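You operate a simulated robot arm through the tools that you are given. There is no shell and no other tool. Be economical: measure what you need, move in short steps, check, and stop when the job is done.

Carry out the task below with a simulated two-armed robot. There is one attempt and no reset: what you move stays moved.

## Task
Put the green tote on the top of the packing bench away on the lower shelf of the stock rack. Pick up the white core from the top of the bagging bench with one hand, pass it to the other hand and put it on the shelf under the bagging bench. Take the brown divider and put it on top of the red disc. Take the blue block and put it in the blue tote. Put the yellow tin from the top of the locker on the shelf under the bagging bench. Take the yellow plate and put it on the shelf of the teal cart. Do these in any order. Set down upright: blue block, yellow tin.

Only the result counts: the job must be done as asked and must still hold three seconds after the hand-in. Knocking over, shifting, dropping, spilling or breaking anything else fails it.

## Robot
Two 7-joint arms with two-finger parallel grippers on one trunk, on a base that drives. Base frame: it is fixed to the floor where the robot stands at the start and does not move with it; the origin is under the middle of the robot, x ahead of it, y to its left, z up; the surface under the hand at the start is at about z = 0.78. Lengths are in m, angles in degrees, forces in N, time in s.
The left shoulder is at the start at [0.05, 0.209, 1.121], the right one opposite. With the tool pointing down near the work surface each hand reaches from about 0.24 to 0.9 m from the robot's upright axis, wherever it stands, measured 20 degrees to its own side. Places, roughly: blue block (5x5x6 cm) [0.6, -3.8, 0.8]; blue tote (26x17x17 cm) [0.5, -0.2, 0.8]; brown divider (11x11x9 cm) [0.7, -3.1, 0.8]; green tote (26x17x17 cm) [0.8, -0.1, 0.8]; lower shelf of the stock rack [0.1, -5.9, 0.5]; red disc (20x20x4 cm) [0.9, -3.5, 0.8]; shelf of the teal cart [-7.4, -5.8, 0.6]; shelf under the bagging bench [0.7, -3.2, 0.3]; white core (4x4x13 cm) [0.5, -2.6, 0.8]; yellow plate [-3.5, -5.75, 0.75]; yellow tin (4x4x6 cm) [-2, -5.7, 1]. Payload 4.4 kg a hand.
The TCP of each hand is the grasp point between the finger pads, 0.023 m short of the fingertips. In the tool frame z runs along the fingers and y along their closing line. The gripper opens to 0.094 m. The fingers are 0.038 m wide and 0.01 m thick; the gripper's body (0.054 by 0.096 m) begins 0.039 m behind the TCP.
Orientation is told as [roll, pitch, yaw] about the base's x, y, z axes, in that order, counted from this pose: with the fingers straight down and closing along the base's y, the tool's x points along the base's -x, its y along +y and its z along -z.

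## Interface
- The arms move only by the tool arm_command. It takes "left_rows", "right_rows" or both (then of equal length, played together; a hand with none holds still); each is a list of rows, each a list of 3 entries, a list of its own where there are three numbers: the shift along the base's x, y, z in mm, then the turn, a rotation vector about the base's x, y, z in degrees, then the opening, from 0 (shut) to 1 (fully open). In form: [[[x, y, z], [rx, ry, rz], claw], ...]. A call has 1 to 8 rows; each row shifts and turns the commanded pose from where the row before left it. A row lasts 0.2 s, in which the tool goes at most 0.05 m and 8.6 degrees; a call with a longer step from one row to the next is refused whole, and so is a gripper value outside its range. A pose out of reach is approached as far as the arm can. The call stops where the force on the tool passes 40 N (or 10 N more than at its start, if that is more) or the arm is blocked; 0.2 s more then pass. The fingers move at their own pace (about 0.108 m/s each) and stop on an object; they squeeze with about 37 N. The grip force told is the motor's: it shows also when the fingers shut on nothing. Time passes only in rows, and 0.2 s behind the last, so rows that do not move let the fingers close. The reply holds the time, the measured pose of the TCP, the force on the tool along the base axes, the opening and the grip force, in the units named above and with some noise, with the torque about the TCP (base axes, N m) and any sound that the robot's microphone picked up.
- Cameras (640 x 400 px; columns grow to the right, rows downward): "scene" is now at [0.153, -0.0237, 1.3067]; the picture's right is [-0.28, -0.96, 0.00], its down [-0.42, 0.12, -0.90] and it looks along [0.86, -0.25, -0.44] (base axes); focal length 226 px, centre (320, 200). "left" rides on the left gripper at [0.086, -0.016, -0.075] in its tool frame; the picture's right is [0.18, 0.98, 0.00], its down [-0.58, 0.11, -0.81] and it looks along [-0.79, 0.15, 0.59] (tool axes); focal length 243 px, centre (320, 200). "right" rides on the right gripper at [0.086, 0.016, -0.074] in its tool frame; the picture's right is [-0.18, 0.98, 0.00], its down [-0.58, -0.11, -0.81] and it looks along [-0.79, -0.15, 0.59] (tool axes); focal length 243 px, centre (320, 200). There is no depth. A picture from a camera that has moved, and an enlarged one, comes with that camera's place and axes in the base frame and with its lens.
- snapshot(camera): a new picture of that camera. No time passes.
- move_column(by): slides the trunk up (or, below 0, down) by that many m; the arms and the scene camera ride with it, the base frame stays. It gives what a move gives, with no picture.
- roll_base(legs): drives the robot by 1 to 6 legs, each [ahead, left, turn to the left] in m, m and degrees, along the robot's own axes; the way and the turn of a leg run together, so that a leg with both is an arc; at most 1.5 m and 180 degrees a leg. The arms and the cameras ride along, it lands a little off, and it stops where it bumps. It gives what a move gives.
- head_to(pan, tilt): turns the head with the scene camera to pan (to the left, within 80 degrees either way) and tilt (down, from -29 to 69), counted from straight ahead of the robot. It gives what a move gives.
- inspect(camera, box): a new picture of the part [left, top, right, bottom] of that camera's present view, enlarged. No time passes.
- hand_in(): hands the job in; it is judged then, once.

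Work in short steps. Places have to be worked out from the pictures, the camera data and where the tool is seen: move nearer, look again, correct. Check each grasp and each placing, and mend what went wrong. You have 196 turns and 172 pictures in all, those below and enlarged ones among them. Open the grippers and draw the arms clear of the work before you hand the job in, unless the task says otherwise; then end with one line.

The tools are called by a JSON object that holds its "method" and its "body". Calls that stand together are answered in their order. arm_command: Moves the arms, as the interface text tells. Its arguments: {"type":"object","properties":{"left_rows":{"type":"array","items":{"type":"array"}},"right_rows":{"type":"array","items":{"type":"array"}}},"required":[]} The other tools are called the same way: move_column (by) slides the trunk up or down; roll_base (legs) drives the base; head_to (pan, tilt) turns the head that bears the scene camera; snapshot (camera) takes a picture; inspect (camera, box) takes an enlarged picture of a part of a camera's view; hand_in () hands the job in.

At the start:

```text
time_s: 0.0
left_tcp_pos: [0.5095, 0.0472, 1.1799]
left_ee_rot: [0.1, -0.2, 0.0]
left_wrist_force: [-0.3, -0.1, -1.1]
left_wrist_torque: [0.0, 0.01, 0.02]
left_width: 0.0942
left_grip_force: 0.0
right_tcp_pos: [0.512, -0.3876, 1.2073]
right_ee_rot: [0.1, 0.0, 0.0]
right_wrist_force: [0.3, -0.5, 0.3]
right_wrist_torque: [0.01, 0.01, 0.01]
right_width: 0.0941
right_grip_force: 0.1
trunk travel left (down, up): [-0.2, 0.363]
robot x, y, heading: [-0.002, -0.0012, -0.1]
head pan, tilt: [-16.0, 26.2]
```

scene: 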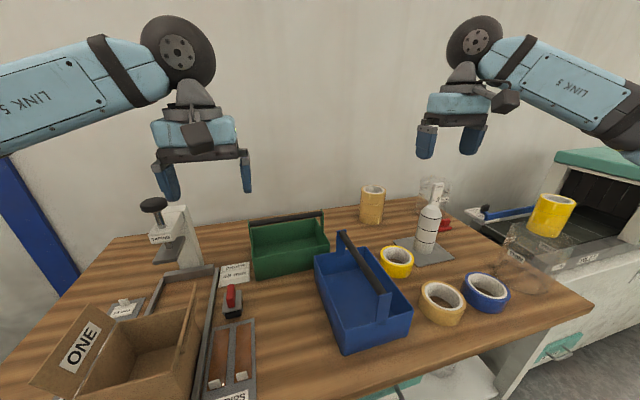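
right: 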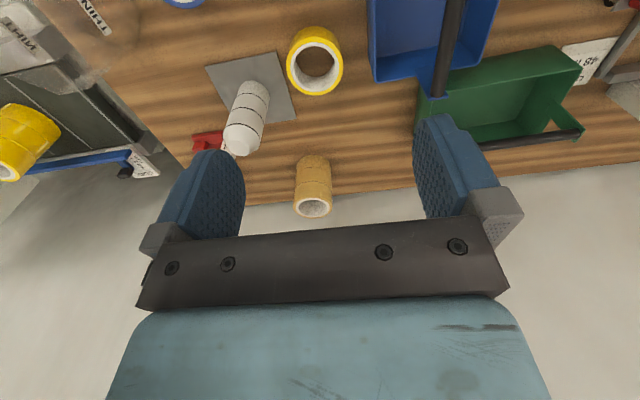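
left: 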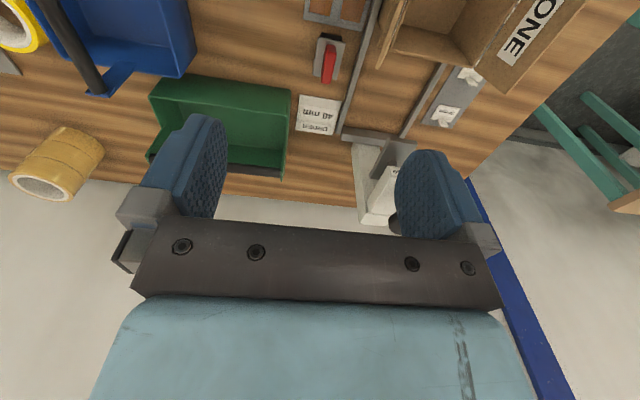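

The green tote's handle looks to be at about [0.76, -0.095, 0.94], running along y. I'll look closer at it before moving the left hand over.

{"method": "inspect", "body": {"camera": "scene", "box": [220, 180, 440, 360]}}

{"method": "arm_command", "body": {"left_rows": [[[20, -10, 0], [0, 0, -8.5], 1], [[20, -10, 0], [0, 0, -8.5], 1], [[20, -10, 0], [0, 0, -8.5], 1], [[20, -10, 0], [0, 0, -8.5], 1], [[20, -10, 0], [0, 0, -8.5], 1], [[20, -10, 0], [0, 0, -8.5], 1], [[20, -10, 0], [0, 0, -8.5], 1], [[20, -10, 0], [0, 0, -8.5], 1]]}}

```text
2.22 times, centred on (330, 270) of scene
camera zoom: at [0.153, -0.0237, 1.3067], right [-0.28, -0.96, 0.0], down [-0.42, 0.12, -0.9], along [0.86, -0.25, -0.44], focal length 501 px, centre (298, 44)
```

zoom: 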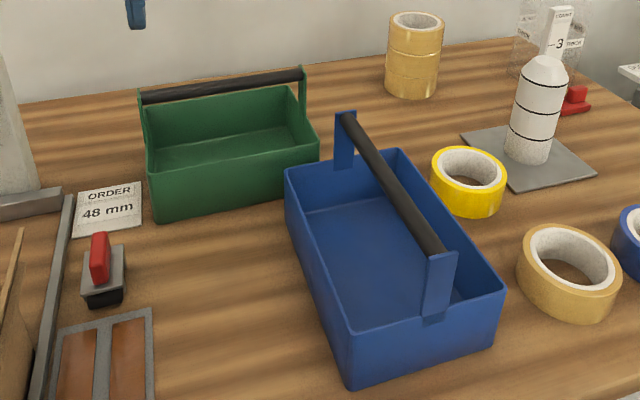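

```text
time_s: 1.8
left_tcp_pos: [0.642, -0.0194, 1.1792]
left_ee_rot: [0.0, -0.1, -56.6]
left_wrist_force: [0.1, 0.0, -0.6]
left_wrist_torque: [0.03, 0.02, 0.0]
left_width: 0.0942
left_grip_force: 0.0
left hand out of reach, approached as far as the arm can: row 7, 8
right_tcp_pos: [0.5114, -0.3854, 1.208]
right_ee_rot: [0.1, 0.0, 0.0]
right_wrist_force: [-0.2, -0.1, 0.0]
right_wrist_torque: [-0.01, 0.01, 0.0]
right_width: 0.0942
right_grip_force: 0.2
trunk travel left (down, up): [-0.2, 0.363]
robot x, y, heading: [0.0, 0.0009, -0.2]
head pan, tilt: [-16.0, 26.2]
```

The hand stopped at yaw -57, short of its goal; maybe the reach is limited at this height. I'll lower it and check whether the rest becomes reachable.

{"method": "arm_command", "body": {"left_rows": [[[20, -8, -30], [0, 0, 0], 1], [[20, -8, -30], [0, 0, 0], 1], [[20, -8, -20], [0, 0, -4], 1], [[0, 0, 0], [0, 0, -6], 1]]}}

```text
time_s: 2.8
left_tcp_pos: [0.6415, -0.02, 1.1781]
left_ee_rot: [-0.1, -0.2, -56.7]
left_wrist_force: [-0.5, -0.6, -0.6]
left_wrist_torque: [0.03, -0.02, 0.01]
left_width: 0.0939
left_grip_force: 0.0
left hand out of reach, approached as far as the arm can: row 1, 2, 3, 4
right_tcp_pos: [0.5112, -0.3874, 1.2063]
right_ee_rot: [0.0, 0.0, 0.0]
right_wrist_force: [-0.2, -0.3, -0.2]
right_wrist_torque: [0.0, 0.02, -0.02]
right_width: 0.0941
right_grip_force: 0.1
trunk travel left (down, up): [-0.2, 0.363]
robot x, y, heading: [-0.0005, 0.0019, 0.0]
head pan, tilt: [-16.0, 26.2]
```

It did not move at all, so this is a yaw limit for the left wrist. I'll turn the other way, to +90.

{"method": "arm_command", "body": {"left_rows": [[[0, 0, 0], [0, 0, 8.5], 1], [[0, 0, 0], [0, 0, 8.5], 1], [[0, 0, 0], [0, 0, 8.5], 1], [[0, 0, 0], [0, 0, 8.5], 1], [[0, 0, 0], [0, 0, 8.5], 1], [[0, 0, 0], [0, 0, 8.5], 1], [[0, 0, 0], [0, 0, 8.5], 1], [[0, 0, 0], [0, 0, 8.5], 1]]}}

{"method": "arm_command", "body": {"left_rows": [[[0, 0, 0], [0, 0, 8.5], 1], [[0, 0, 0], [0, 0, 8.5], 1], [[0, 0, 0], [0, 0, 8.5], 1], [[0, 0, 0], [0, 0, 8.5], 1], [[0, 0, 0], [0, 0, 8.5], 1], [[0, 0, 0], [0, 0, 8.5], 1], [[0, 0, 0], [0, 0, 8.5], 1], [[0, 0, 0], [0, 0, 8.5], 1]]}}

```text
time_s: 4.6
left_tcp_pos: [0.6419, -0.019, 1.1792]
left_ee_rot: [0.0, -0.1, 11.5]
left_wrist_force: [-0.1, -0.7, 0.1]
left_wrist_torque: [0.05, 0.01, 0.02]
left_width: 0.0942
left_grip_force: 0.1
right_tcp_pos: [0.5115, -0.3863, 1.2068]
right_ee_rot: [0.0, 0.1, 0.0]
right_wrist_force: [0.0, 0.0, 0.4]
right_wrist_torque: [0.03, -0.01, 0.0]
right_width: 0.094
right_grip_force: 0.0
trunk travel left (down, up): [-0.2, 0.363]
robot x, y, heading: [0.002, 0.0023, -0.0]
head pan, tilt: [-16.0, 26.2]
```

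```text
time_s: 6.4
left_tcp_pos: [0.6426, -0.0199, 1.178]
left_ee_rot: [0.0, -0.2, 79.4]
left_wrist_force: [-0.9, 0.0, 0.3]
left_wrist_torque: [-0.03, 0.01, -0.02]
left_width: 0.094
left_grip_force: 0.1
right_tcp_pos: [0.5117, -0.387, 1.2076]
right_ee_rot: [0.0, 0.1, 0.0]
right_wrist_force: [0.6, -0.4, -0.4]
right_wrist_torque: [0.05, -0.02, -0.04]
right_width: 0.0941
right_grip_force: 0.1
trunk travel left (down, up): [-0.2, 0.363]
robot x, y, heading: [0.0003, 0.0012, 0.2]
head pan, tilt: [-16.0, 26.2]
```

Yaw +79 is reachable. Now I'll move over the handle and turn a bit more, then look.

{"method": "arm_command", "body": {"left_rows": [[[30, -19, -32], [0, 0, 2], 1], [[30, -19, -32], [0, 0, 2], 1], [[30, -19, -32], [0, 0, 2], 1], [[30, -19, -32], [0, 0, 2], 1]]}}

{"method": "snapshot", "body": {"camera": "left"}}

{"method": "snapshot", "body": {"camera": "scene"}}

```text
time_s: 7.4
left_tcp_pos: [0.7623, -0.0977, 1.0485]
left_ee_rot: [0.0, -0.3, 87.4]
left_wrist_force: [0.0, 0.0, -0.2]
left_wrist_torque: [0.0, 0.04, -0.02]
left_width: 0.0938
left_grip_force: 0.1
right_tcp_pos: [0.5116, -0.3902, 1.207]
right_ee_rot: [0.1, 0.0, -0.1]
right_wrist_force: [-0.1, -1.0, -0.7]
right_wrist_torque: [0.08, 0.01, 0.02]
right_width: 0.0942
right_grip_force: 0.0
trunk travel left (down, up): [-0.2, 0.363]
robot x, y, heading: [-0.0003, 0.0012, -0.0]
head pan, tilt: [-16.0, 26.2]
```

```text
167 pictures are left
camera left: at [0.7746, -0.1847, 1.1233], right [-0.99, -0.14, 0.0], down [-0.08, 0.58, 0.81], along [-0.11, 0.8, -0.59], focal length 243 px, centre (320, 200)
```

left: 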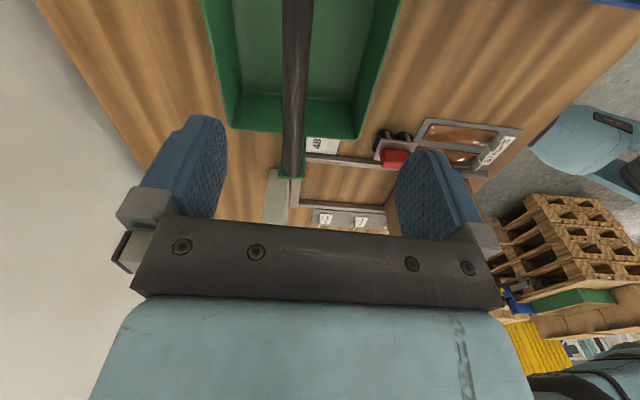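

```text
166 pictures are left
camera scene: at [0.1533, -0.0262, 1.3066], right [-0.28, -0.96, 0.0], down [-0.42, 0.12, -0.9], along [0.86, -0.25, -0.44], focal length 226 px, centre (320, 200)
```

scene: 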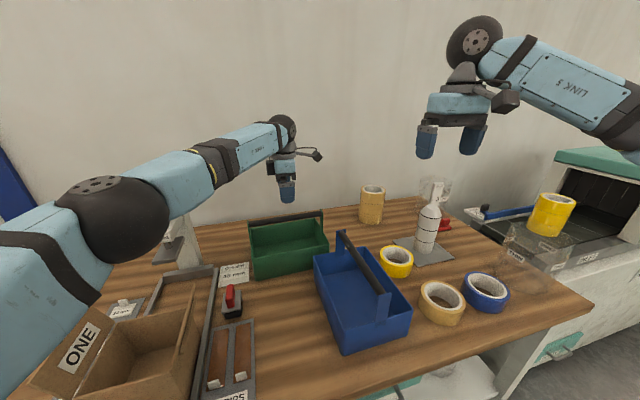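

From both cameras the handle bar is at x≈0.779, z≈0.942, running along y. I'll shift +17 mm in x and descend astride the bar.

{"method": "arm_command", "body": {"left_rows": [[[17, 2, -20], [0, 0, 2], 1], [[0, 0, -30], [0, 0, 0], 1], [[0, 0, -30], [0, 0, 0], 1], [[0, 0, -28], [0, 0, 0], 1]]}}

{"method": "snapshot", "body": {"camera": "left"}}

{"method": "inspect", "body": {"camera": "scene", "box": [230, 160, 350, 280]}}

```text
time_s: 8.4
left_tcp_pos: [0.7741, -0.0895, 0.9415]
left_ee_rot: [0.0, -0.1, 89.4]
left_wrist_force: [1.4, -0.5, 0.7]
left_wrist_torque: [-0.04, 0.02, -0.04]
left_width: 0.0942
left_grip_force: 0.1
left hand out of reach, approached as far as the arm can: row 1
right_tcp_pos: [0.512, -0.3867, 1.2084]
right_ee_rot: [0.0, 0.0, 0.0]
right_wrist_force: [0.8, 0.5, 0.6]
right_wrist_torque: [0.0, 0.02, -0.01]
right_width: 0.0937
right_grip_force: 0.1
trunk travel left (down, up): [-0.2, 0.363]
robot x, y, heading: [-0.0016, 0.0019, -0.2]
head pan, tilt: [-16.0, 26.2]
```

```text
165 pictures are left
camera left: at [0.7906, -0.1764, 1.0163], right [-0.98, -0.17, 0.0], down [-0.1, 0.58, 0.81], along [-0.14, 0.8, -0.59], focal length 243 px, centre (320, 200)
```

left: 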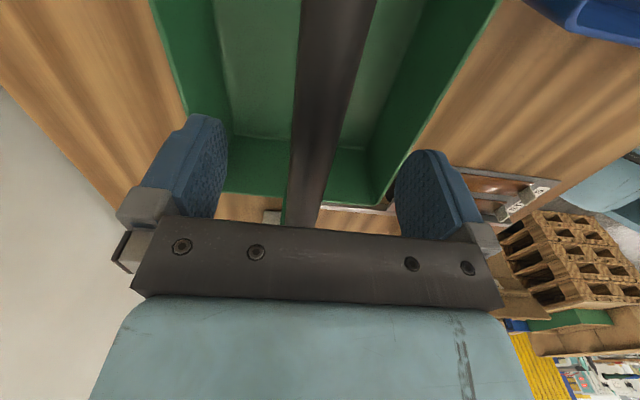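

```text
3.33 times, centred on (290, 220) of scene
camera zoom: at [0.1536, -0.0234, 1.3067], right [-0.28, -0.96, 0.0], down [-0.42, 0.12, -0.9], along [0.86, -0.25, -0.44], focal length 752 px, centre (420, 133)
```

zoom: 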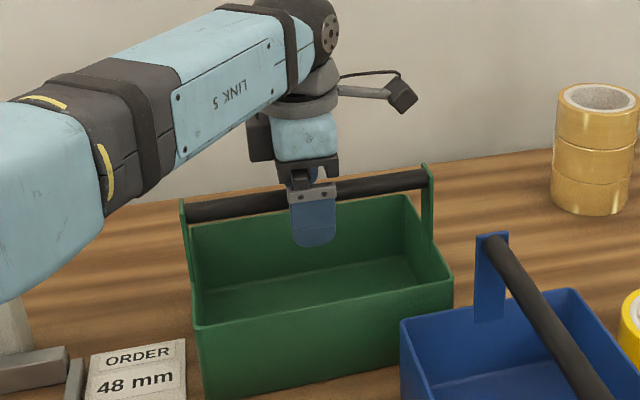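

The bar lies between the fingers, centred. Closing.

{"method": "arm_command", "body": {"left_rows": [[[0, 0, 0], [0, 0, 0], 0], [[0, 0, 0], [0, 0, 0], 0], [[0, 0, 0], [0, 0, 0], 0], [[0, 0, 0], [0, 0, 0], 0]]}}

{"method": "arm_command", "body": {"left_rows": [[[0, 0, 20], [0, 0, 0], 0], [[0, 0, 40], [0, 0, 0], 0], [[0, 0, 40], [0, 0, 0], 0], [[0, 0, 20], [0, 0, 0], 0]]}}

{"method": "snapshot", "body": {"camera": "scene"}}

```text
time_s: 9.4
left_tcp_pos: [0.7746, -0.0886, 0.9423]
left_ee_rot: [0.0, -0.1, 89.6]
left_wrist_force: [0.8, 0.0, 0.5]
left_wrist_torque: [0.05, -0.05, 0.11]
left_width: 0.0196
left_grip_force: 36.8
right_tcp_pos: [0.512, -0.386, 1.2077]
right_ee_rot: [0.0, 0.0, 0.0]
right_wrist_force: [0.4, -0.1, 0.2]
right_wrist_torque: [0.0, -0.02, 0.02]
right_width: 0.0939
right_grip_force: 0.1
trunk travel left (down, up): [-0.2, 0.363]
robot x, y, heading: [-0.0024, -0.0036, -0.1]
head pan, tilt: [-16.0, 26.2]
```

```text
time_s: 10.4
left_tcp_pos: [0.7749, -0.0913, 1.0518]
left_ee_rot: [0.0, -0.1, 89.5]
left_wrist_force: [-0.3, 0.6, -5.3]
left_wrist_torque: [0.04, 0.0, -0.03]
left_width: 0.0196
left_grip_force: 36.8
left hand out of reach, approached as far as the arm can: row 4
right_tcp_pos: [0.5133, -0.3873, 1.2059]
right_ee_rot: [0.0, 0.1, -0.1]
right_wrist_force: [1.1, -0.3, -0.7]
right_wrist_torque: [0.0, 0.01, 0.0]
right_width: 0.0941
right_grip_force: 0.1
trunk travel left (down, up): [-0.2, 0.363]
robot x, y, heading: [-0.0004, 0.0, 0.3]
head pan, tilt: [-16.0, 26.2]
```

```text
163 pictures are left
camera scene: at [0.1541, -0.0236, 1.3065], right [-0.28, -0.96, 0.0], down [-0.43, 0.12, -0.9], along [0.86, -0.25, -0.44], focal length 226 px, centre (320, 200)
```

scene: 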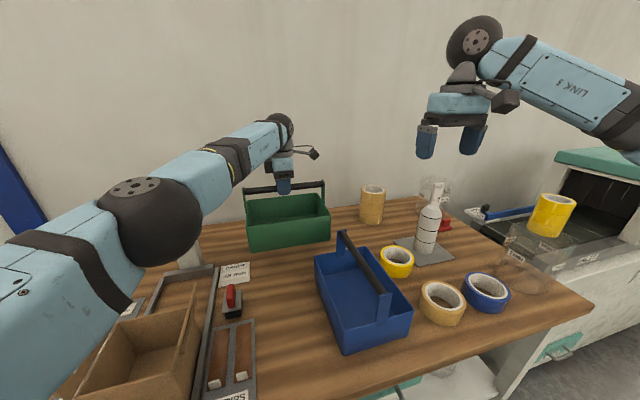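

The tote is lifted (5 N). I'll raise the trunk 0.15 m to clear the blue tote's handle and look around to the right and behind for driving.

{"method": "move_column", "body": {"by": 0.15}}

{"method": "head_to", "body": {"pan": -75, "tilt": 20}}

{"method": "snapshot", "body": {"camera": "scene"}}

{"method": "head_to", "body": {"pan": 75, "tilt": 20}}

{"method": "snapshot", "body": {"camera": "scene"}}

```text
time_s: 12.2
left_tcp_pos: [0.7752, -0.0903, 1.2016]
left_ee_rot: [0.0, 0.0, 89.4]
left_wrist_force: [0.2, 0.7, -4.0]
left_wrist_torque: [0.02, 0.05, 0.0]
left_width: 0.0194
left_grip_force: 37.4
right_tcp_pos: [0.5134, -0.3877, 1.3578]
right_ee_rot: [0.1, 0.0, 0.0]
right_wrist_force: [0.7, 0.2, 0.5]
right_wrist_torque: [-0.02, 0.0, 0.0]
right_width: 0.094
right_grip_force: 0.0
trunk travel left (down, up): [-0.35, 0.213]
robot x, y, heading: [-0.001, 0.0032, -0.0]
head pan, tilt: [-16.0, 26.2]
```

```text
time_s: 13.4
left_tcp_pos: [0.7764, -0.0901, 1.2008]
left_ee_rot: [0.1, -0.1, 89.3]
left_wrist_force: [0.1, -0.5, -4.8]
left_wrist_torque: [0.05, 0.02, -0.01]
left_width: 0.0193
left_grip_force: 37.1
right_tcp_pos: [0.5134, -0.3869, 1.3571]
right_ee_rot: [0.0, 0.0, 0.0]
right_wrist_force: [1.2, 0.2, 0.3]
right_wrist_torque: [-0.01, -0.01, -0.03]
right_width: 0.0935
right_grip_force: 0.0
trunk travel left (down, up): [-0.35, 0.213]
robot x, y, heading: [0.0054, 0.0008, 0.2]
head pan, tilt: [-75.0, 20.0]
```

```text
162 pictures are left
camera scene: at [0.0897, -0.0884, 1.4666], right [-0.97, -0.26, 0.0], down [-0.09, 0.33, -0.94], along [0.24, -0.91, -0.34], focal length 226 px, centre (320, 200)
```

scene: 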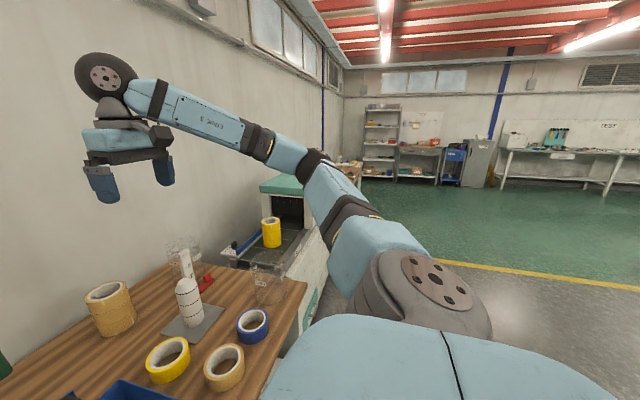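

```text
time_s: 15.8
left_tcp_pos: [0.775, -0.0919, 1.2007]
left_ee_rot: [-0.1, -0.2, 89.4]
left_wrist_force: [-0.2, 0.5, -4.7]
left_wrist_torque: [0.04, -0.01, 0.0]
left_width: 0.0196
left_grip_force: 37.3
right_tcp_pos: [0.5128, -0.3878, 1.3589]
right_ee_rot: [0.0, -0.1, 0.0]
right_wrist_force: [0.4, 0.3, 0.5]
right_wrist_torque: [0.0, 0.03, 0.03]
right_width: 0.0939
right_grip_force: 0.0
trunk travel left (down, up): [-0.35, 0.213]
robot x, y, heading: [0.0008, -0.0002, -0.0]
head pan, tilt: [75.0, 20.0]
```

```text
161 pictures are left
camera scene: at [0.0896, 0.0914, 1.4666], right [0.97, -0.26, 0.0], down [-0.09, -0.33, -0.94], along [0.24, 0.91, -0.34], focal length 226 px, centre (320, 200)
```

scene: 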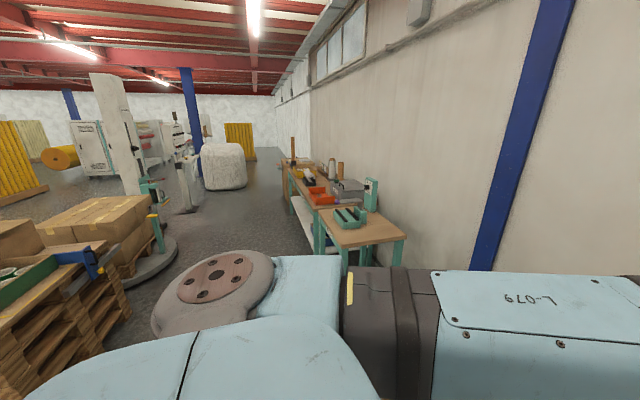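

Behind-right is open floor; the rack is against the far -y wall. I'll back off 0.8 m, turn right 90°, and look ahead.

{"method": "roll_base", "body": {"legs": [[-0.8, 0, 0], [0, 0, -90]]}}

{"method": "head_to", "body": {"pan": 0, "tilt": 15}}

{"method": "snapshot", "body": {"camera": "scene"}}

```text
time_s: 23.9
left_tcp_pos: [-0.8998, -0.775, 1.2026]
left_ee_rot: [0.0, -0.1, -1.3]
left_wrist_force: [-0.1, 0.5, -5.1]
left_wrist_torque: [0.03, 0.01, 0.0]
left_width: 0.0195
left_grip_force: 36.7
right_tcp_pos: [-1.1943, -0.5098, 1.3571]
right_ee_rot: [-0.1, 0.0, -90.5]
right_wrist_force: [0.3, -0.1, -0.3]
right_wrist_torque: [-0.03, -0.03, -0.01]
right_width: 0.094
right_grip_force: 0.0
trunk travel left (down, up): [-0.35, 0.213]
robot x, y, heading: [-0.8026, 0.0003, -90.7]
head pan, tilt: [75.0, 20.0]
```

```text
time_s: 25.4
left_tcp_pos: [-0.9008, -0.7755, 1.2016]
left_ee_rot: [0.0, -0.1, -1.2]
left_wrist_force: [0.1, 0.4, -4.6]
left_wrist_torque: [0.0, -0.05, 0.02]
left_width: 0.0196
left_grip_force: 36.9
right_tcp_pos: [-1.1948, -0.5107, 1.3574]
right_ee_rot: [0.0, 0.1, -90.6]
right_wrist_force: [0.0, 0.4, 0.8]
right_wrist_torque: [0.01, -0.04, 0.03]
right_width: 0.0937
right_grip_force: 0.0
trunk travel left (down, up): [-0.35, 0.213]
robot x, y, heading: [-0.8012, -0.0002, -90.4]
head pan, tilt: [0.0, 15.0]
```

```text
160 pictures are left
camera scene: at [-0.8066, -0.1613, 1.4747], right [-1.0, 0.01, 0.0], down [0.0, 0.26, -0.97], along [-0.01, -0.97, -0.26], focal length 226 px, centre (320, 200)
```

scene: 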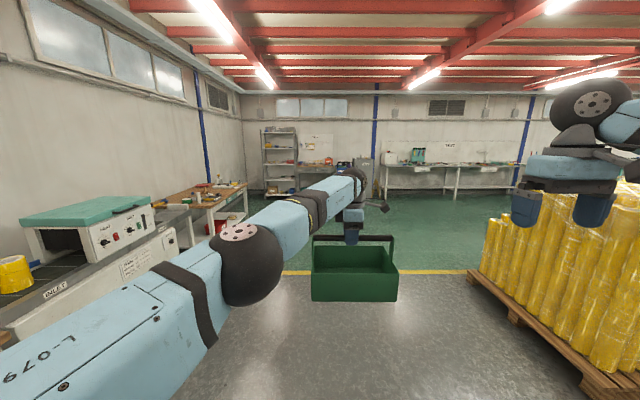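

The way ahead is clear. I'll drive 4.1 m towards the rack, drifting left once past the bagging bench.

{"method": "roll_base", "body": {"legs": [[1.5, 0, 0], [1.5, 0, 0], [1.2, 0.4, 0]]}}

{"method": "head_to", "body": {"pan": 0, "tilt": 25}}

{"method": "snapshot", "body": {"camera": "scene"}}

{"method": "head_to", "body": {"pan": 60, "tilt": 25}}

{"method": "snapshot", "body": {"camera": "scene"}}

```text
time_s: 45.9
left_tcp_pos: [-0.5328, -4.9888, 1.1999]
left_ee_rot: [0.0, -0.2, -1.6]
left_wrist_force: [0.1, -0.6, -4.1]
left_wrist_torque: [-0.01, -0.04, 0.0]
left_width: 0.0195
left_grip_force: 36.2
right_tcp_pos: [-0.8267, -4.7231, 1.3573]
right_ee_rot: [0.0, 0.0, -90.9]
right_wrist_force: [0.4, 0.4, 0.3]
right_wrist_torque: [-0.02, 0.03, -0.01]
right_width: 0.0942
right_grip_force: 0.1
trunk travel left (down, up): [-0.35, 0.213]
robot x, y, heading: [-0.4298, -4.2142, -90.9]
head pan, tilt: [0.0, 15.0]
```

```text
time_s: 46.6
left_tcp_pos: [-0.5332, -4.9884, 1.2008]
left_ee_rot: [0.0, -0.2, -1.6]
left_wrist_force: [0.1, 0.4, -4.4]
left_wrist_torque: [0.0, 0.02, -0.01]
left_width: 0.0197
left_grip_force: 36.7
right_tcp_pos: [-0.8265, -4.7214, 1.3575]
right_ee_rot: [-0.1, 0.0, -91.0]
right_wrist_force: [0.5, 0.2, -0.9]
right_wrist_torque: [-0.01, -0.01, -0.02]
right_width: 0.0936
right_grip_force: 0.0
trunk travel left (down, up): [-0.35, 0.213]
robot x, y, heading: [-0.4313, -4.2147, -90.7]
head pan, tilt: [0.0, 25.0]
```

```text
159 pictures are left
camera scene: at [-0.4363, -4.374, 1.4585], right [-1.0, 0.02, 0.0], down [0.01, 0.42, -0.91], along [-0.01, -0.91, -0.42], focal length 226 px, centre (320, 200)
```

scene: 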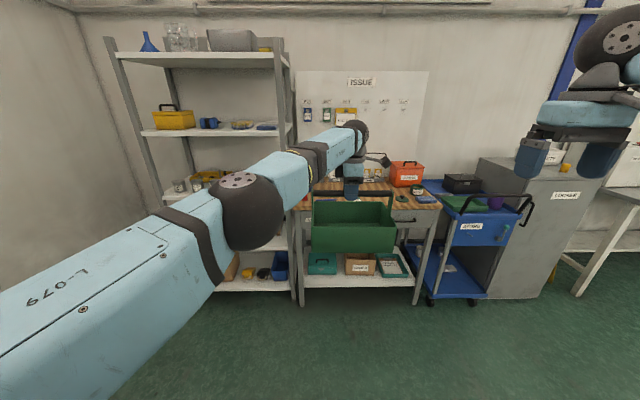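

```text
time_s: 47.9
left_tcp_pos: [-0.5336, -4.9891, 1.2011]
left_ee_rot: [-0.1, -0.1, -1.6]
left_wrist_force: [1.1, -0.3, -5.0]
left_wrist_torque: [-0.01, -0.03, -0.02]
left_width: 0.0197
left_grip_force: 36.8
right_tcp_pos: [-0.8255, -4.7217, 1.3577]
right_ee_rot: [0.0, 0.0, -90.9]
right_wrist_force: [0.7, 0.3, 0.0]
right_wrist_torque: [-0.02, -0.02, 0.01]
right_width: 0.0937
right_grip_force: 0.1
trunk travel left (down, up): [-0.35, 0.213]
robot x, y, heading: [-0.4299, -4.2128, -90.8]
head pan, tilt: [60.0, 25.0]
```

```text
158 pictures are left
camera scene: at [-0.3559, -4.3291, 1.4585], right [-0.51, -0.86, 0.0], down [-0.36, 0.22, -0.91], along [0.78, -0.47, -0.42], focal length 226 px, centre (320, 200)
```

scene: 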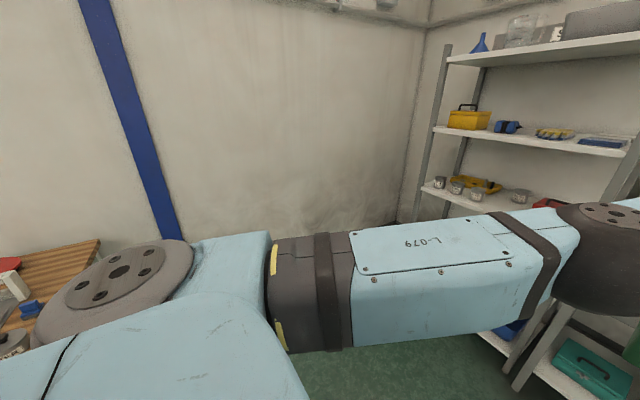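

The rack is the shelf unit ahead-left. I'll shift left 0.6 m in front of it and view it with the head.

{"method": "roll_base", "body": {"legs": [[0, 0.6, 0]]}}

{"method": "head_to", "body": {"pan": 0, "tilt": 28}}

{"method": "snapshot", "body": {"camera": "scene"}}

{"method": "snapshot", "body": {"camera": "right"}}

```text
time_s: 53.7
left_tcp_pos: [0.0703, -4.9964, 1.2011]
left_ee_rot: [0.1, -0.1, -1.4]
left_wrist_force: [-0.1, 0.3, -5.2]
left_wrist_torque: [0.0, -0.03, -0.03]
left_width: 0.0198
left_grip_force: 36.9
right_tcp_pos: [-0.2236, -4.7316, 1.3571]
right_ee_rot: [-0.1, 0.1, -90.6]
right_wrist_force: [0.4, -0.5, 0.3]
right_wrist_torque: [0.04, -0.02, 0.01]
right_width: 0.0942
right_grip_force: 0.0
trunk travel left (down, up): [-0.35, 0.213]
robot x, y, heading: [0.1735, -4.2235, -90.8]
head pan, tilt: [60.0, 25.0]
```

```text
time_s: 55.0
left_tcp_pos: [0.072, -4.997, 1.2023]
left_ee_rot: [0.0, 0.0, -1.3]
left_wrist_force: [-0.5, -0.4, -5.0]
left_wrist_torque: [0.02, 0.0, -0.01]
left_width: 0.0195
left_grip_force: 37.5
right_tcp_pos: [-0.2216, -4.7318, 1.3576]
right_ee_rot: [0.0, -0.1, -90.5]
right_wrist_force: [-0.9, 0.0, -0.4]
right_wrist_torque: [-0.02, 0.01, 0.01]
right_width: 0.0939
right_grip_force: 0.1
trunk travel left (down, up): [-0.35, 0.213]
robot x, y, heading: [0.1712, -4.2238, -90.6]
head pan, tilt: [0.0, 28.0]
```

```text
157 pictures are left
camera scene: at [0.1657, -4.381, 1.4537], right [-1.0, 0.01, 0.0], down [0.01, 0.47, -0.88], along [-0.01, -0.88, -0.47], focal length 226 px, centre (320, 200)
```

scene: 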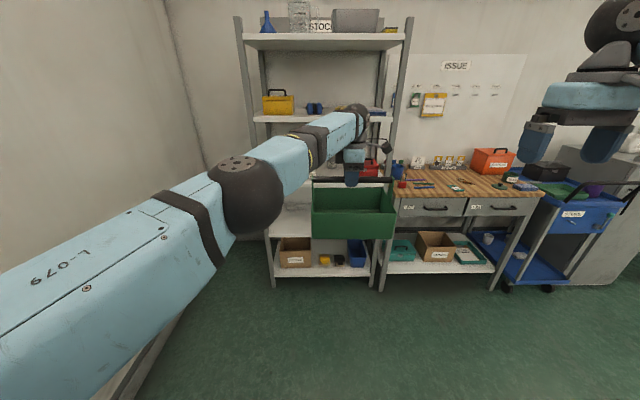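

```text
156 pictures are left
camera right: at [-0.2052, -4.6453, 1.4327], right [0.98, -0.2, 0.0], down [-0.12, -0.58, 0.81], along [-0.16, -0.79, -0.59], focal length 243 px, centre (320, 200)
```

right: 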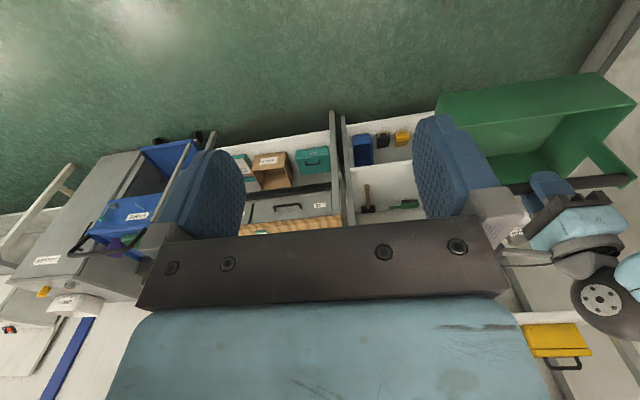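

The lower shelf is at z≈0.50 with the next shelf at ≈0.9 and front edge y≈-5.64, so a vertical gripper can't go in far. I'll set the tote on the clear floor here, regrasp it with the gripper leaning back, then slide it in. First lower the trunk and draw in the arm.

{"method": "move_column", "body": {"by": -0.34}}

{"method": "arm_command", "body": {"left_rows": [[[15, 40, -10], [0, 0, 0], 0], [[15, 40, -10], [0, 0, 0], 0], [[15, 40, -10], [0, 0, 0], 0], [[15, 40, -10], [0, 0, 0], 0], [[15, 40, -10], [0, 0, 0], 0]]}}

{"method": "arm_command", "body": {"left_rows": [[[0, 0, -45], [0, 0, 0], 0], [[0, 0, -45], [0, 0, 0], 0], [[0, 0, -45], [0, 0, 0], 0], [[0, 0, -45], [0, 0, 0], 0], [[0, 0, -45], [0, 0, 0], 0], [[0, 0, -45], [0, 0, 0], 0], [[0, 0, -45], [0, 0, 0], 0], [[0, 0, -45], [0, 0, 0], 0]]}}

{"method": "snapshot", "body": {"camera": "scene"}}

```text
time_s: 58.3
left_tcp_pos: [0.0709, -4.9959, 0.8608]
left_ee_rot: [-0.1, -0.1, -1.2]
left_wrist_force: [0.1, -0.2, -3.4]
left_wrist_torque: [0.01, -0.02, 0.0]
left_width: 0.0193
left_grip_force: 36.9
right_tcp_pos: [-0.2231, -4.7309, 1.0166]
right_ee_rot: [0.0, -0.1, -90.6]
right_wrist_force: [0.0, -0.3, -1.1]
right_wrist_torque: [-0.01, -0.03, -0.01]
right_width: 0.0942
right_grip_force: 0.1
trunk travel left (down, up): [-0.01, 0.553]
robot x, y, heading: [0.1725, -4.2197, -90.7]
head pan, tilt: [0.0, 28.0]
```

```text
time_s: 59.5
left_tcp_pos: [0.1467, -4.7952, 0.8112]
left_ee_rot: [0.0, -0.1, -1.2]
left_wrist_force: [0.3, -1.3, -4.0]
left_wrist_torque: [-0.01, -0.05, -0.01]
left_width: 0.0195
left_grip_force: 37.2
right_tcp_pos: [-0.2224, -4.7306, 1.0177]
right_ee_rot: [0.0, 0.0, -90.7]
right_wrist_force: [0.4, 0.2, 0.2]
right_wrist_torque: [-0.03, 0.03, -0.03]
right_width: 0.0939
right_grip_force: 0.2
trunk travel left (down, up): [-0.01, 0.553]
robot x, y, heading: [0.1672, -4.2248, -90.5]
head pan, tilt: [0.0, 28.0]
```

```text
time_s: 61.3
left_tcp_pos: [0.1457, -4.7975, 0.4513]
left_ee_rot: [0.1, -0.1, -1.3]
left_wrist_force: [-0.5, 0.1, -4.3]
left_wrist_torque: [0.01, 0.01, 0.03]
left_width: 0.0195
left_grip_force: 36.5
right_tcp_pos: [-0.2226, -4.7306, 1.0173]
right_ee_rot: [0.0, 0.0, -90.7]
right_wrist_force: [-0.2, 0.5, -0.1]
right_wrist_torque: [0.0, -0.03, 0.03]
right_width: 0.0938
right_grip_force: 0.0
trunk travel left (down, up): [-0.01, 0.553]
robot x, y, heading: [0.1684, -4.2255, -90.6]
head pan, tilt: [0.0, 28.0]
```

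```text
155 pictures are left
camera scene: at [0.1657, -4.3809, 1.1137], right [-1.0, 0.01, 0.0], down [0.01, 0.47, -0.88], along [-0.01, -0.88, -0.47], focal length 226 px, centre (320, 200)
```

scene: 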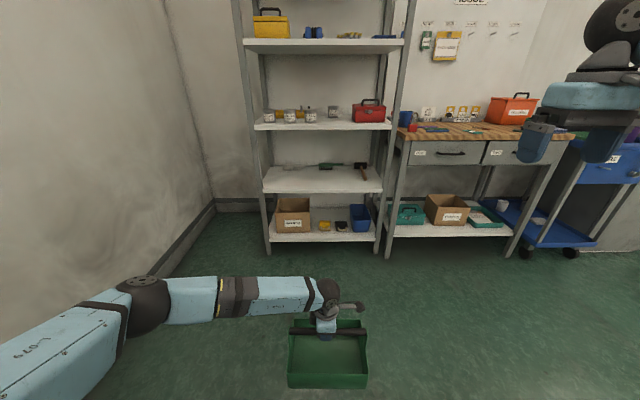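

Now the rack is well visible: bottom shelf z≈0.12, lower shelf ≈0.51, next ≈0.9. Zoom on the lower shelf to find free space.

{"method": "inspect", "body": {"camera": "scene", "box": [235, 95, 415, 260]}}

{"method": "arm_command", "body": {"left_rows": [[[0, 0, -45], [0, 0, 0], 0], [[0, 0, -45], [0, 0, 0], 0], [[0, 0, -45], [0, 0, 0], 0], [[0, 0, -45], [0, 0, 0], 0], [[0, 0, -45], [0, 0, 0], 0], [[0, 0, -35], [0, 0, 0], 0]]}}

```text
2.42 times, centred on (325, 178) of scene
camera zoom: at [0.1657, -4.3809, 1.1137], right [-1.0, 0.01, 0.0], down [0.01, 0.47, -0.88], along [-0.01, -0.88, -0.47], focal length 547 px, centre (308, 254)
```

zoom: 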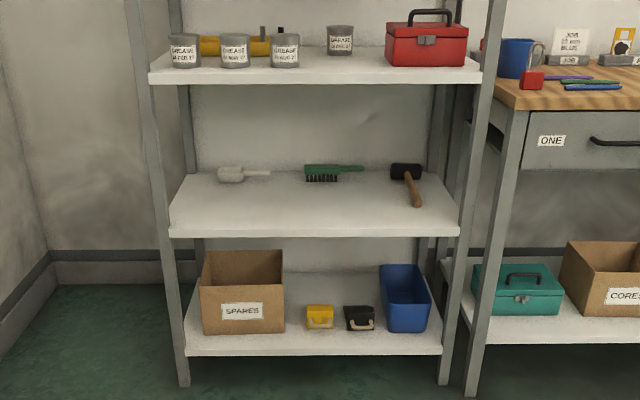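

```text
time_s: 62.7
left_tcp_pos: [0.1527, -4.7864, 0.2054]
left_ee_rot: [-0.1, 0.0, -1.3]
left_wrist_force: [-0.5, 0.4, -4.8]
left_wrist_torque: [0.0, -0.01, 0.02]
left_width: 0.0191
left_grip_force: 36.8
left hand out of reach, approached as far as the arm can: row 6
right_tcp_pos: [-0.2227, -4.7305, 1.0182]
right_ee_rot: [0.0, 0.0, -90.5]
right_wrist_force: [0.4, 0.6, -0.7]
right_wrist_torque: [0.0, 0.01, 0.0]
right_width: 0.0939
right_grip_force: 0.2
trunk travel left (down, up): [-0.01, 0.553]
robot x, y, heading: [0.1716, -4.2251, -90.6]
head pan, tilt: [0.0, 28.0]
```

At z=0.205 the arm is at its limit, 4 cm short. I'll go left (nearer the shoulder) and down further. Lower shelf is free at x≈0.05–0.4, y -5.66 to -5.93.

{"method": "arm_command", "body": {"left_rows": [[[40, 15, 0], [0, 0, 0], 0], [[40, 15, 0], [0, 0, 0], 0], [[40, 10, 0], [0, 0, 0], 0], [[0, 0, -15], [0, 0, 0], 0], [[0, 0, -15], [0, 0, 0], 0], [[0, 0, -10], [0, 0, 0], 0]]}}

{"method": "snapshot", "body": {"camera": "scene"}}

```text
time_s: 64.1
left_tcp_pos: [0.2712, -4.7455, 0.1658]
left_ee_rot: [0.0, -0.1, -1.3]
left_wrist_force: [0.2, 0.1, -4.2]
left_wrist_torque: [0.03, -0.01, 0.02]
left_width: 0.0196
left_grip_force: 37.1
right_tcp_pos: [-0.2218, -4.7312, 1.0186]
right_ee_rot: [-0.1, -0.1, -90.5]
right_wrist_force: [0.1, 0.0, -0.2]
right_wrist_torque: [0.02, 0.02, 0.02]
right_width: 0.0942
right_grip_force: 0.0
trunk travel left (down, up): [-0.01, 0.553]
robot x, y, heading: [0.1693, -4.2278, -90.4]
head pan, tilt: [0.0, 28.0]
```

```text
153 pictures are left
camera scene: at [0.1658, -4.3806, 1.1138], right [-1.0, 0.01, 0.0], down [0.01, 0.47, -0.88], along [-0.01, -0.88, -0.47], focal length 226 px, centre (320, 200)
```

scene: 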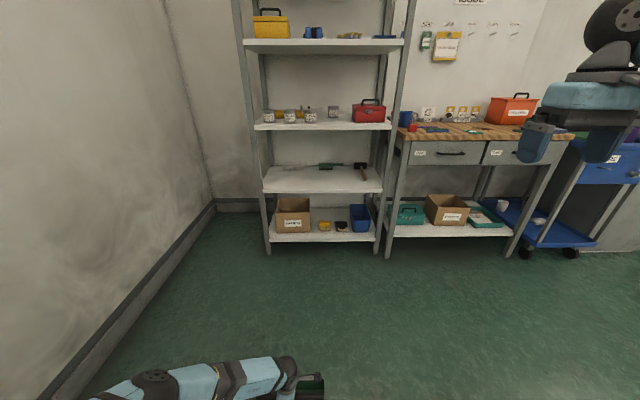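

Not yet on the floor (4.2 N still hanging). I'll go down in small steps until contact.

{"method": "arm_command", "body": {"left_rows": [[[0, 0, -4], [0, 0, 0], 0], [[0, 0, -4], [0, 0, 0], 0], [[0, 0, -4], [0, 0, 0], 0]]}}

{"method": "head_to", "body": {"pan": 0, "tilt": 65}}

{"method": "snapshot", "body": {"camera": "scene"}}

```text
time_s: 64.9
left_tcp_pos: [0.2716, -4.7482, 0.156]
left_ee_rot: [-0.3, -0.1, -1.2]
left_wrist_force: [1.2, -0.7, 27.1]
left_wrist_torque: [-0.01, -0.07, 0.02]
left_width: 0.0195
left_grip_force: 37.4
right_tcp_pos: [-0.2225, -4.7281, 1.019]
right_ee_rot: [0.0, 0.0, -90.5]
right_wrist_force: [-0.5, -0.5, 0.1]
right_wrist_torque: [0.01, -0.01, 0.0]
right_width: 0.0939
right_grip_force: 0.0
trunk travel left (down, up): [-0.01, 0.553]
robot x, y, heading: [0.1684, -4.2232, -90.7]
head pan, tilt: [0.0, 28.0]
```

```text
time_s: 65.9
left_tcp_pos: [0.271, -4.7489, 0.1555]
left_ee_rot: [-0.4, 0.0, -1.4]
left_wrist_force: [-5.1, -12.6, 26.4]
left_wrist_torque: [-0.03, -0.01, -0.04]
left_width: 0.0195
left_grip_force: 37.1
right_tcp_pos: [-0.2234, -4.7283, 1.0201]
right_ee_rot: [0.1, -0.2, -90.7]
right_wrist_force: [-0.3, 0.1, 0.1]
right_wrist_torque: [0.04, 0.0, -0.01]
right_width: 0.0941
right_grip_force: 0.1
trunk travel left (down, up): [-0.01, 0.553]
robot x, y, heading: [0.1693, -4.2206, -90.7]
head pan, tilt: [0.0, 65.0]
```

```text
152 pictures are left
camera scene: at [0.1658, -4.348, 1.0634], right [-1.0, 0.01, 0.0], down [0.01, 0.9, -0.43], along [0.0, -0.43, -0.9], focal length 226 px, centre (320, 200)
```

scene: 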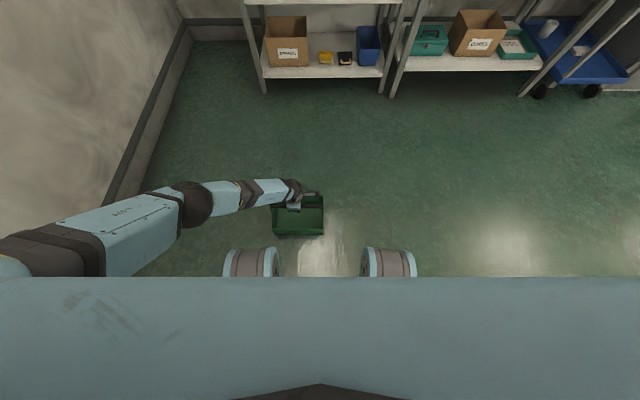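

The tote is on the floor. I'll release, rise clear, and then tilt the gripper in the air to test the leaning pose.

{"method": "arm_command", "body": {"left_rows": [[[0, 0, 2], [0, 0, 0], 1], [[0, 0, 0], [0, 0, 0], 1], [[0, 0, 0], [0, 0, 0], 1], [[0, 0, 40], [0, 0, 0], 1], [[0, 0, 45], [0, 0, 0], 1], [[0, 0, 45], [0, 0, 0], 1], [[0, 0, 45], [0, 0, 0], 1]]}}

{"method": "roll_base", "body": {"legs": [[-0.15, 0.0, 0]]}}

{"method": "arm_command", "body": {"left_rows": [[[0, 0, 0], [-8.5, 0, 0], 1], [[0, 0, 0], [-8.5, 0, 0], 1], [[0, 0, 0], [-8.5, 0, 0], 1], [[0, 0, 0], [-8.5, 0, 0], 1], [[0, 0, 0], [-8.5, 0, 0], 1], [[0, 0, 0], [-8.5, 0, 0], 1], [[0, 0, 0], [-8.5, 0, 0], 1]]}}

{"method": "snapshot", "body": {"camera": "scene"}}

```text
time_s: 67.5
left_tcp_pos: [0.2712, -4.7476, 0.3304]
left_ee_rot: [-0.2, -0.2, -1.4]
left_wrist_force: [-0.3, -0.2, -0.5]
left_wrist_torque: [0.0, 0.02, -0.01]
left_width: 0.094
left_grip_force: 0.1
right_tcp_pos: [-0.2228, -4.7305, 1.0174]
right_ee_rot: [0.0, 0.0, -90.6]
right_wrist_force: [-0.8, 0.7, 0.0]
right_wrist_torque: [-0.02, -0.01, 0.0]
right_width: 0.0941
right_grip_force: 0.0
trunk travel left (down, up): [-0.01, 0.553]
robot x, y, heading: [0.1694, -4.2259, -90.6]
head pan, tilt: [0.0, 65.0]
```

```text
time_s: 68.9
left_tcp_pos: [0.2708, -4.6167, 0.3286]
left_ee_rot: [0.1, -0.2, -1.6]
left_wrist_force: [1.2, -0.7, 0.5]
left_wrist_torque: [0.04, -0.02, 0.0]
left_width: 0.0939
left_grip_force: 0.1
right_tcp_pos: [-0.2244, -4.5998, 1.0183]
right_ee_rot: [0.0, 0.0, -90.9]
right_wrist_force: [0.1, -0.1, 0.1]
right_wrist_torque: [0.03, 0.0, 0.03]
right_width: 0.094
right_grip_force: 0.1
trunk travel left (down, up): [-0.01, 0.553]
robot x, y, heading: [0.168, -4.0949, -90.9]
head pan, tilt: [0.0, 65.0]
stopped in leg 1: the robot was blocked; the commanded pose is now the measured one
```

```text
time_s: 70.5
left_tcp_pos: [0.1872, -4.6424, 0.3786]
left_ee_rot: [-57.8, -2.6, 1.3]
left_wrist_force: [-0.4, -0.6, 0.0]
left_wrist_torque: [-0.01, -0.02, -0.02]
left_width: 0.0939
left_grip_force: 0.1
left hand out of reach, approached as far as the arm can: row 5, 6, 7
right_tcp_pos: [-0.2265, -4.5984, 1.0183]
right_ee_rot: [-0.1, 0.0, -90.9]
right_wrist_force: [1.3, 0.0, 0.8]
right_wrist_torque: [0.03, -0.03, -0.01]
right_width: 0.0939
right_grip_force: 0.1
trunk travel left (down, up): [-0.01, 0.553]
robot x, y, heading: [0.1666, -4.0923, -91.0]
head pan, tilt: [0.0, 65.0]
```

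```text
151 pictures are left
camera scene: at [0.1653, -4.2203, 1.063], right [-1.0, 0.02, 0.0], down [0.01, 0.91, -0.42], along [-0.01, -0.42, -0.91], focal length 226 px, centre (320, 200)
```

scene: 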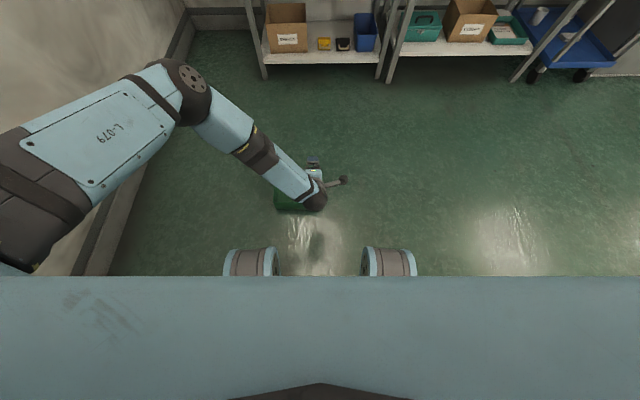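

Backing up met an obstacle (probably the bagging bench's end), so I won't back further. The tilted pose is about reachable; the bar is at about [0.271, -4.748, 0.158]. I'll bring the tilted hand to 10 cm behind it along the tool axis.

{"method": "arm_command", "body": {"left_rows": [[[20, -20, -20], [0, 0, 0], 1], [[20, 0, -40], [0, 0, 0], 1], [[22, 0, -45], [0, 0, 0], 1], [[22, 0, -45], [0, 0, 0], 1]]}}

{"method": "snapshot", "body": {"camera": "left"}}

{"method": "head_to", "body": {"pan": 0, "tilt": 50}}

{"method": "inspect", "body": {"camera": "scene", "box": [200, 160, 440, 320]}}

```text
time_s: 71.5
left_tcp_pos: [0.1557, -4.703, 0.3054]
left_ee_rot: [-57.5, -2.6, 1.2]
left_wrist_force: [-0.4, -0.7, -0.2]
left_wrist_torque: [0.0, 0.02, -0.01]
left_width: 0.0939
left_grip_force: 0.1
left hand out of reach, approached as far as the arm can: row 1, 2, 3, 4
right_tcp_pos: [-0.2261, -4.599, 1.017]
right_ee_rot: [0.0, -0.1, -90.8]
right_wrist_force: [0.1, 0.7, -0.2]
right_wrist_torque: [-0.01, 0.03, -0.03]
right_width: 0.0938
right_grip_force: 0.0
trunk travel left (down, up): [-0.01, 0.553]
robot x, y, heading: [0.1711, -4.0978, -91.0]
head pan, tilt: [0.0, 65.0]
```

```text
150 pictures are left
camera left: at [0.066, -4.6503, 0.356], right [-0.16, 0.53, -0.84], down [0.55, 0.75, 0.37], along [0.82, -0.4, -0.41], focal length 243 px, centre (320, 200)
```

left: 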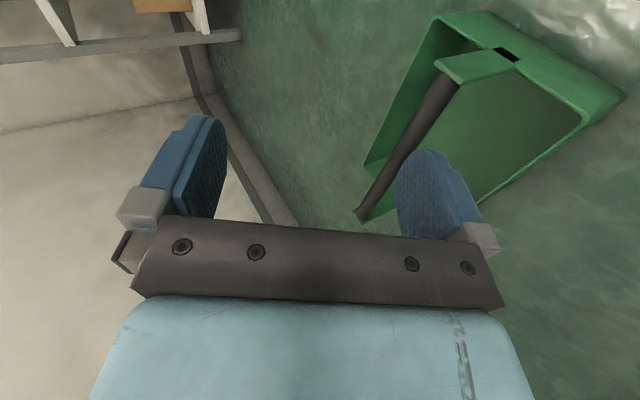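

```text
time_s: 72.2
left_tcp_pos: [0.156, -4.7021, 0.3069]
left_ee_rot: [-57.5, -2.5, 1.2]
left_wrist_force: [-0.2, -0.9, -0.8]
left_wrist_torque: [0.0, 0.0, 0.02]
left_width: 0.0941
left_grip_force: 0.0
right_tcp_pos: [-0.225, -4.5986, 1.019]
right_ee_rot: [0.0, -0.1, -90.9]
right_wrist_force: [0.1, -0.3, 0.6]
right_wrist_torque: [0.01, 0.02, -0.01]
right_width: 0.0941
right_grip_force: 0.1
trunk travel left (down, up): [-0.01, 0.553]
robot x, y, heading: [0.1671, -4.0921, -90.8]
head pan, tilt: [0.0, 50.0]
```

```text
2.50 times, centred on (320, 240) of scene
camera zoom: at [0.1652, -4.2366, 1.0811], right [-1.0, 0.02, 0.0], down [0.01, 0.77, -0.64], along [-0.01, -0.64, -0.77], focal length 564 px, centre (320, 100)
```

zoom: 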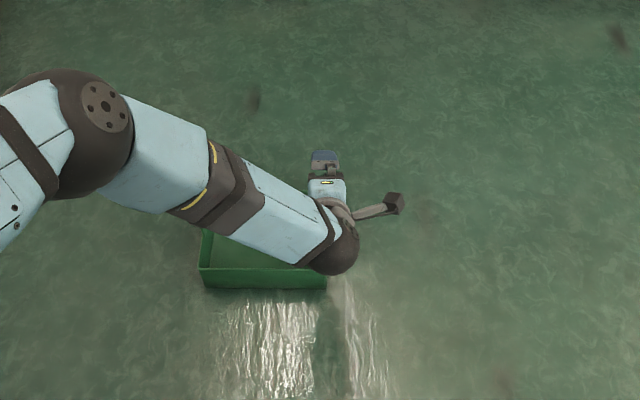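

At this tilt the arm is at a joint limit. A milder lean (~38°) would still clear the upper shelf, so I'll bring the tilt back and test the reach at the bar.

{"method": "arm_command", "body": {"left_rows": [[[0, 0, 10], [8.5, 2.5, 0], 1], [[0, 0, 10], [8.5, 0, -2], 1], [[30, 10, 0], [2.5, 0, 0], 1], [[30, 10, 0], [0, 0, 0], 1], [[30, 10, 0], [0, 0, 0], 1], [[25, 10, 0], [0, 0, 0], 1]]}}

```text
refused: row 1 steps farther than a row can; nothing moved
```

{"method": "arm_command", "body": {"left_rows": [[[0, 0, 10], [8, 2, 0], 1], [[0, 0, 10], [8, 0, -2], 1], [[30, 10, 0], [2.5, 0, 0], 1], [[30, 10, 0], [0, 0, 0], 1], [[30, 10, 0], [0, 0, 0], 1], [[25, 10, 0], [0, 0, 0], 1]]}}

```text
time_s: 73.7
left_tcp_pos: [0.2696, -4.6635, 0.3267]
left_ee_rot: [-38.8, -0.6, -1.2]
left_wrist_force: [-0.4, 0.8, 0.1]
left_wrist_torque: [-0.02, -0.01, 0.02]
left_width: 0.094
left_grip_force: 0.1
right_tcp_pos: [-0.2252, -4.5991, 1.0188]
right_ee_rot: [-0.1, -0.1, -90.9]
right_wrist_force: [-0.1, 0.7, -0.4]
right_wrist_torque: [0.0, -0.01, 0.0]
right_width: 0.0939
right_grip_force: 0.2
trunk travel left (down, up): [-0.01, 0.553]
robot x, y, heading: [0.1696, -4.0935, -91.0]
head pan, tilt: [0.0, 50.0]
```

Now at 39° lean without limit. I'll go to 10 cm short of the bar along the tool axis and look.

{"method": "arm_command", "body": {"left_rows": [[[0, -7, -30], [0, 0, 0], 1], [[0, -7, -30], [0, 0, 0], 1], [[0, -7, -30], [0, 0, 0], 1]]}}

{"method": "snapshot", "body": {"camera": "left"}}

```text
time_s: 74.5
left_tcp_pos: [0.2702, -4.6844, 0.2358]
left_ee_rot: [-38.9, -0.6, -1.0]
left_wrist_force: [-0.5, -0.5, -1.0]
left_wrist_torque: [0.03, -0.02, 0.04]
left_width: 0.094
left_grip_force: 0.1
right_tcp_pos: [-0.2254, -4.5989, 1.0187]
right_ee_rot: [-0.1, -0.2, -90.8]
right_wrist_force: [0.8, -0.1, -0.7]
right_wrist_torque: [-0.01, 0.0, 0.01]
right_width: 0.0939
right_grip_force: 0.0
trunk travel left (down, up): [-0.01, 0.553]
robot x, y, heading: [0.1701, -4.0965, -91.2]
head pan, tilt: [0.0, 50.0]
```

```text
148 pictures are left
camera left: at [0.1841, -4.6482, 0.3034], right [-0.16, 0.77, -0.62], down [0.59, 0.58, 0.57], along [0.79, -0.27, -0.54], focal length 243 px, centre (320, 200)
```

left: 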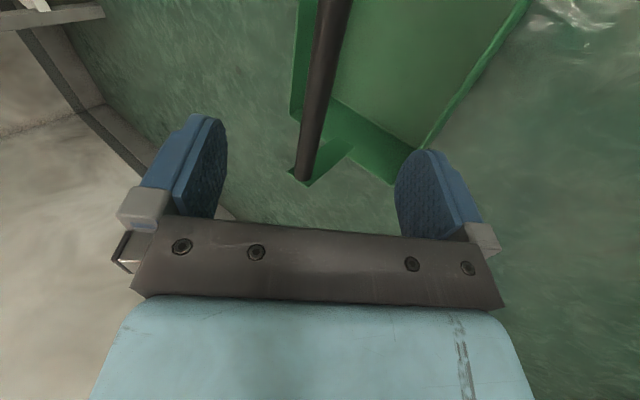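

The bar is centred between the fingers. Advance along the axis and close.

{"method": "arm_command", "body": {"left_rows": [[[0, -21, -26], [0, 0, 0], 1], [[0, -21, -26], [0, 0, 0], 1], [[0, -21, -24], [0, 0, 0], 1], [[0, 0, 0], [0, 0, 0], 0], [[0, 0, 0], [0, 0, 0], 0], [[0, 0, 0], [0, 0, 0], 0], [[0, 0, 0], [0, 0, 0], 0]]}}

{"method": "snapshot", "body": {"camera": "left"}}

```text
time_s: 76.0
left_tcp_pos: [0.2766, -4.7368, 0.1724]
left_ee_rot: [-38.9, -0.6, -1.2]
left_wrist_force: [0.3, 1.0, 0.4]
left_wrist_torque: [0.04, 0.49, -0.08]
left_width: 0.0195
left_grip_force: 37.1
left hand out of reach, approached as far as the arm can: row 3
right_tcp_pos: [-0.2242, -4.5981, 1.0176]
right_ee_rot: [0.0, -0.2, -90.8]
right_wrist_force: [-0.4, -0.1, 0.0]
right_wrist_torque: [0.0, -0.01, -0.02]
right_width: 0.0941
right_grip_force: 0.1
trunk travel left (down, up): [-0.01, 0.553]
robot x, y, heading: [0.17, -4.0932, -90.9]
head pan, tilt: [0.0, 50.0]
```

```text
147 pictures are left
camera left: at [0.1901, -4.6996, 0.2393], right [-0.16, 0.77, -0.62], down [0.59, 0.58, 0.57], along [0.79, -0.27, -0.55], focal length 243 px, centre (320, 200)
```

left: 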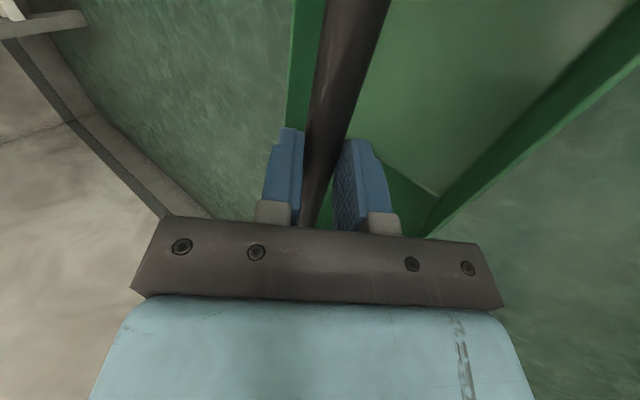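

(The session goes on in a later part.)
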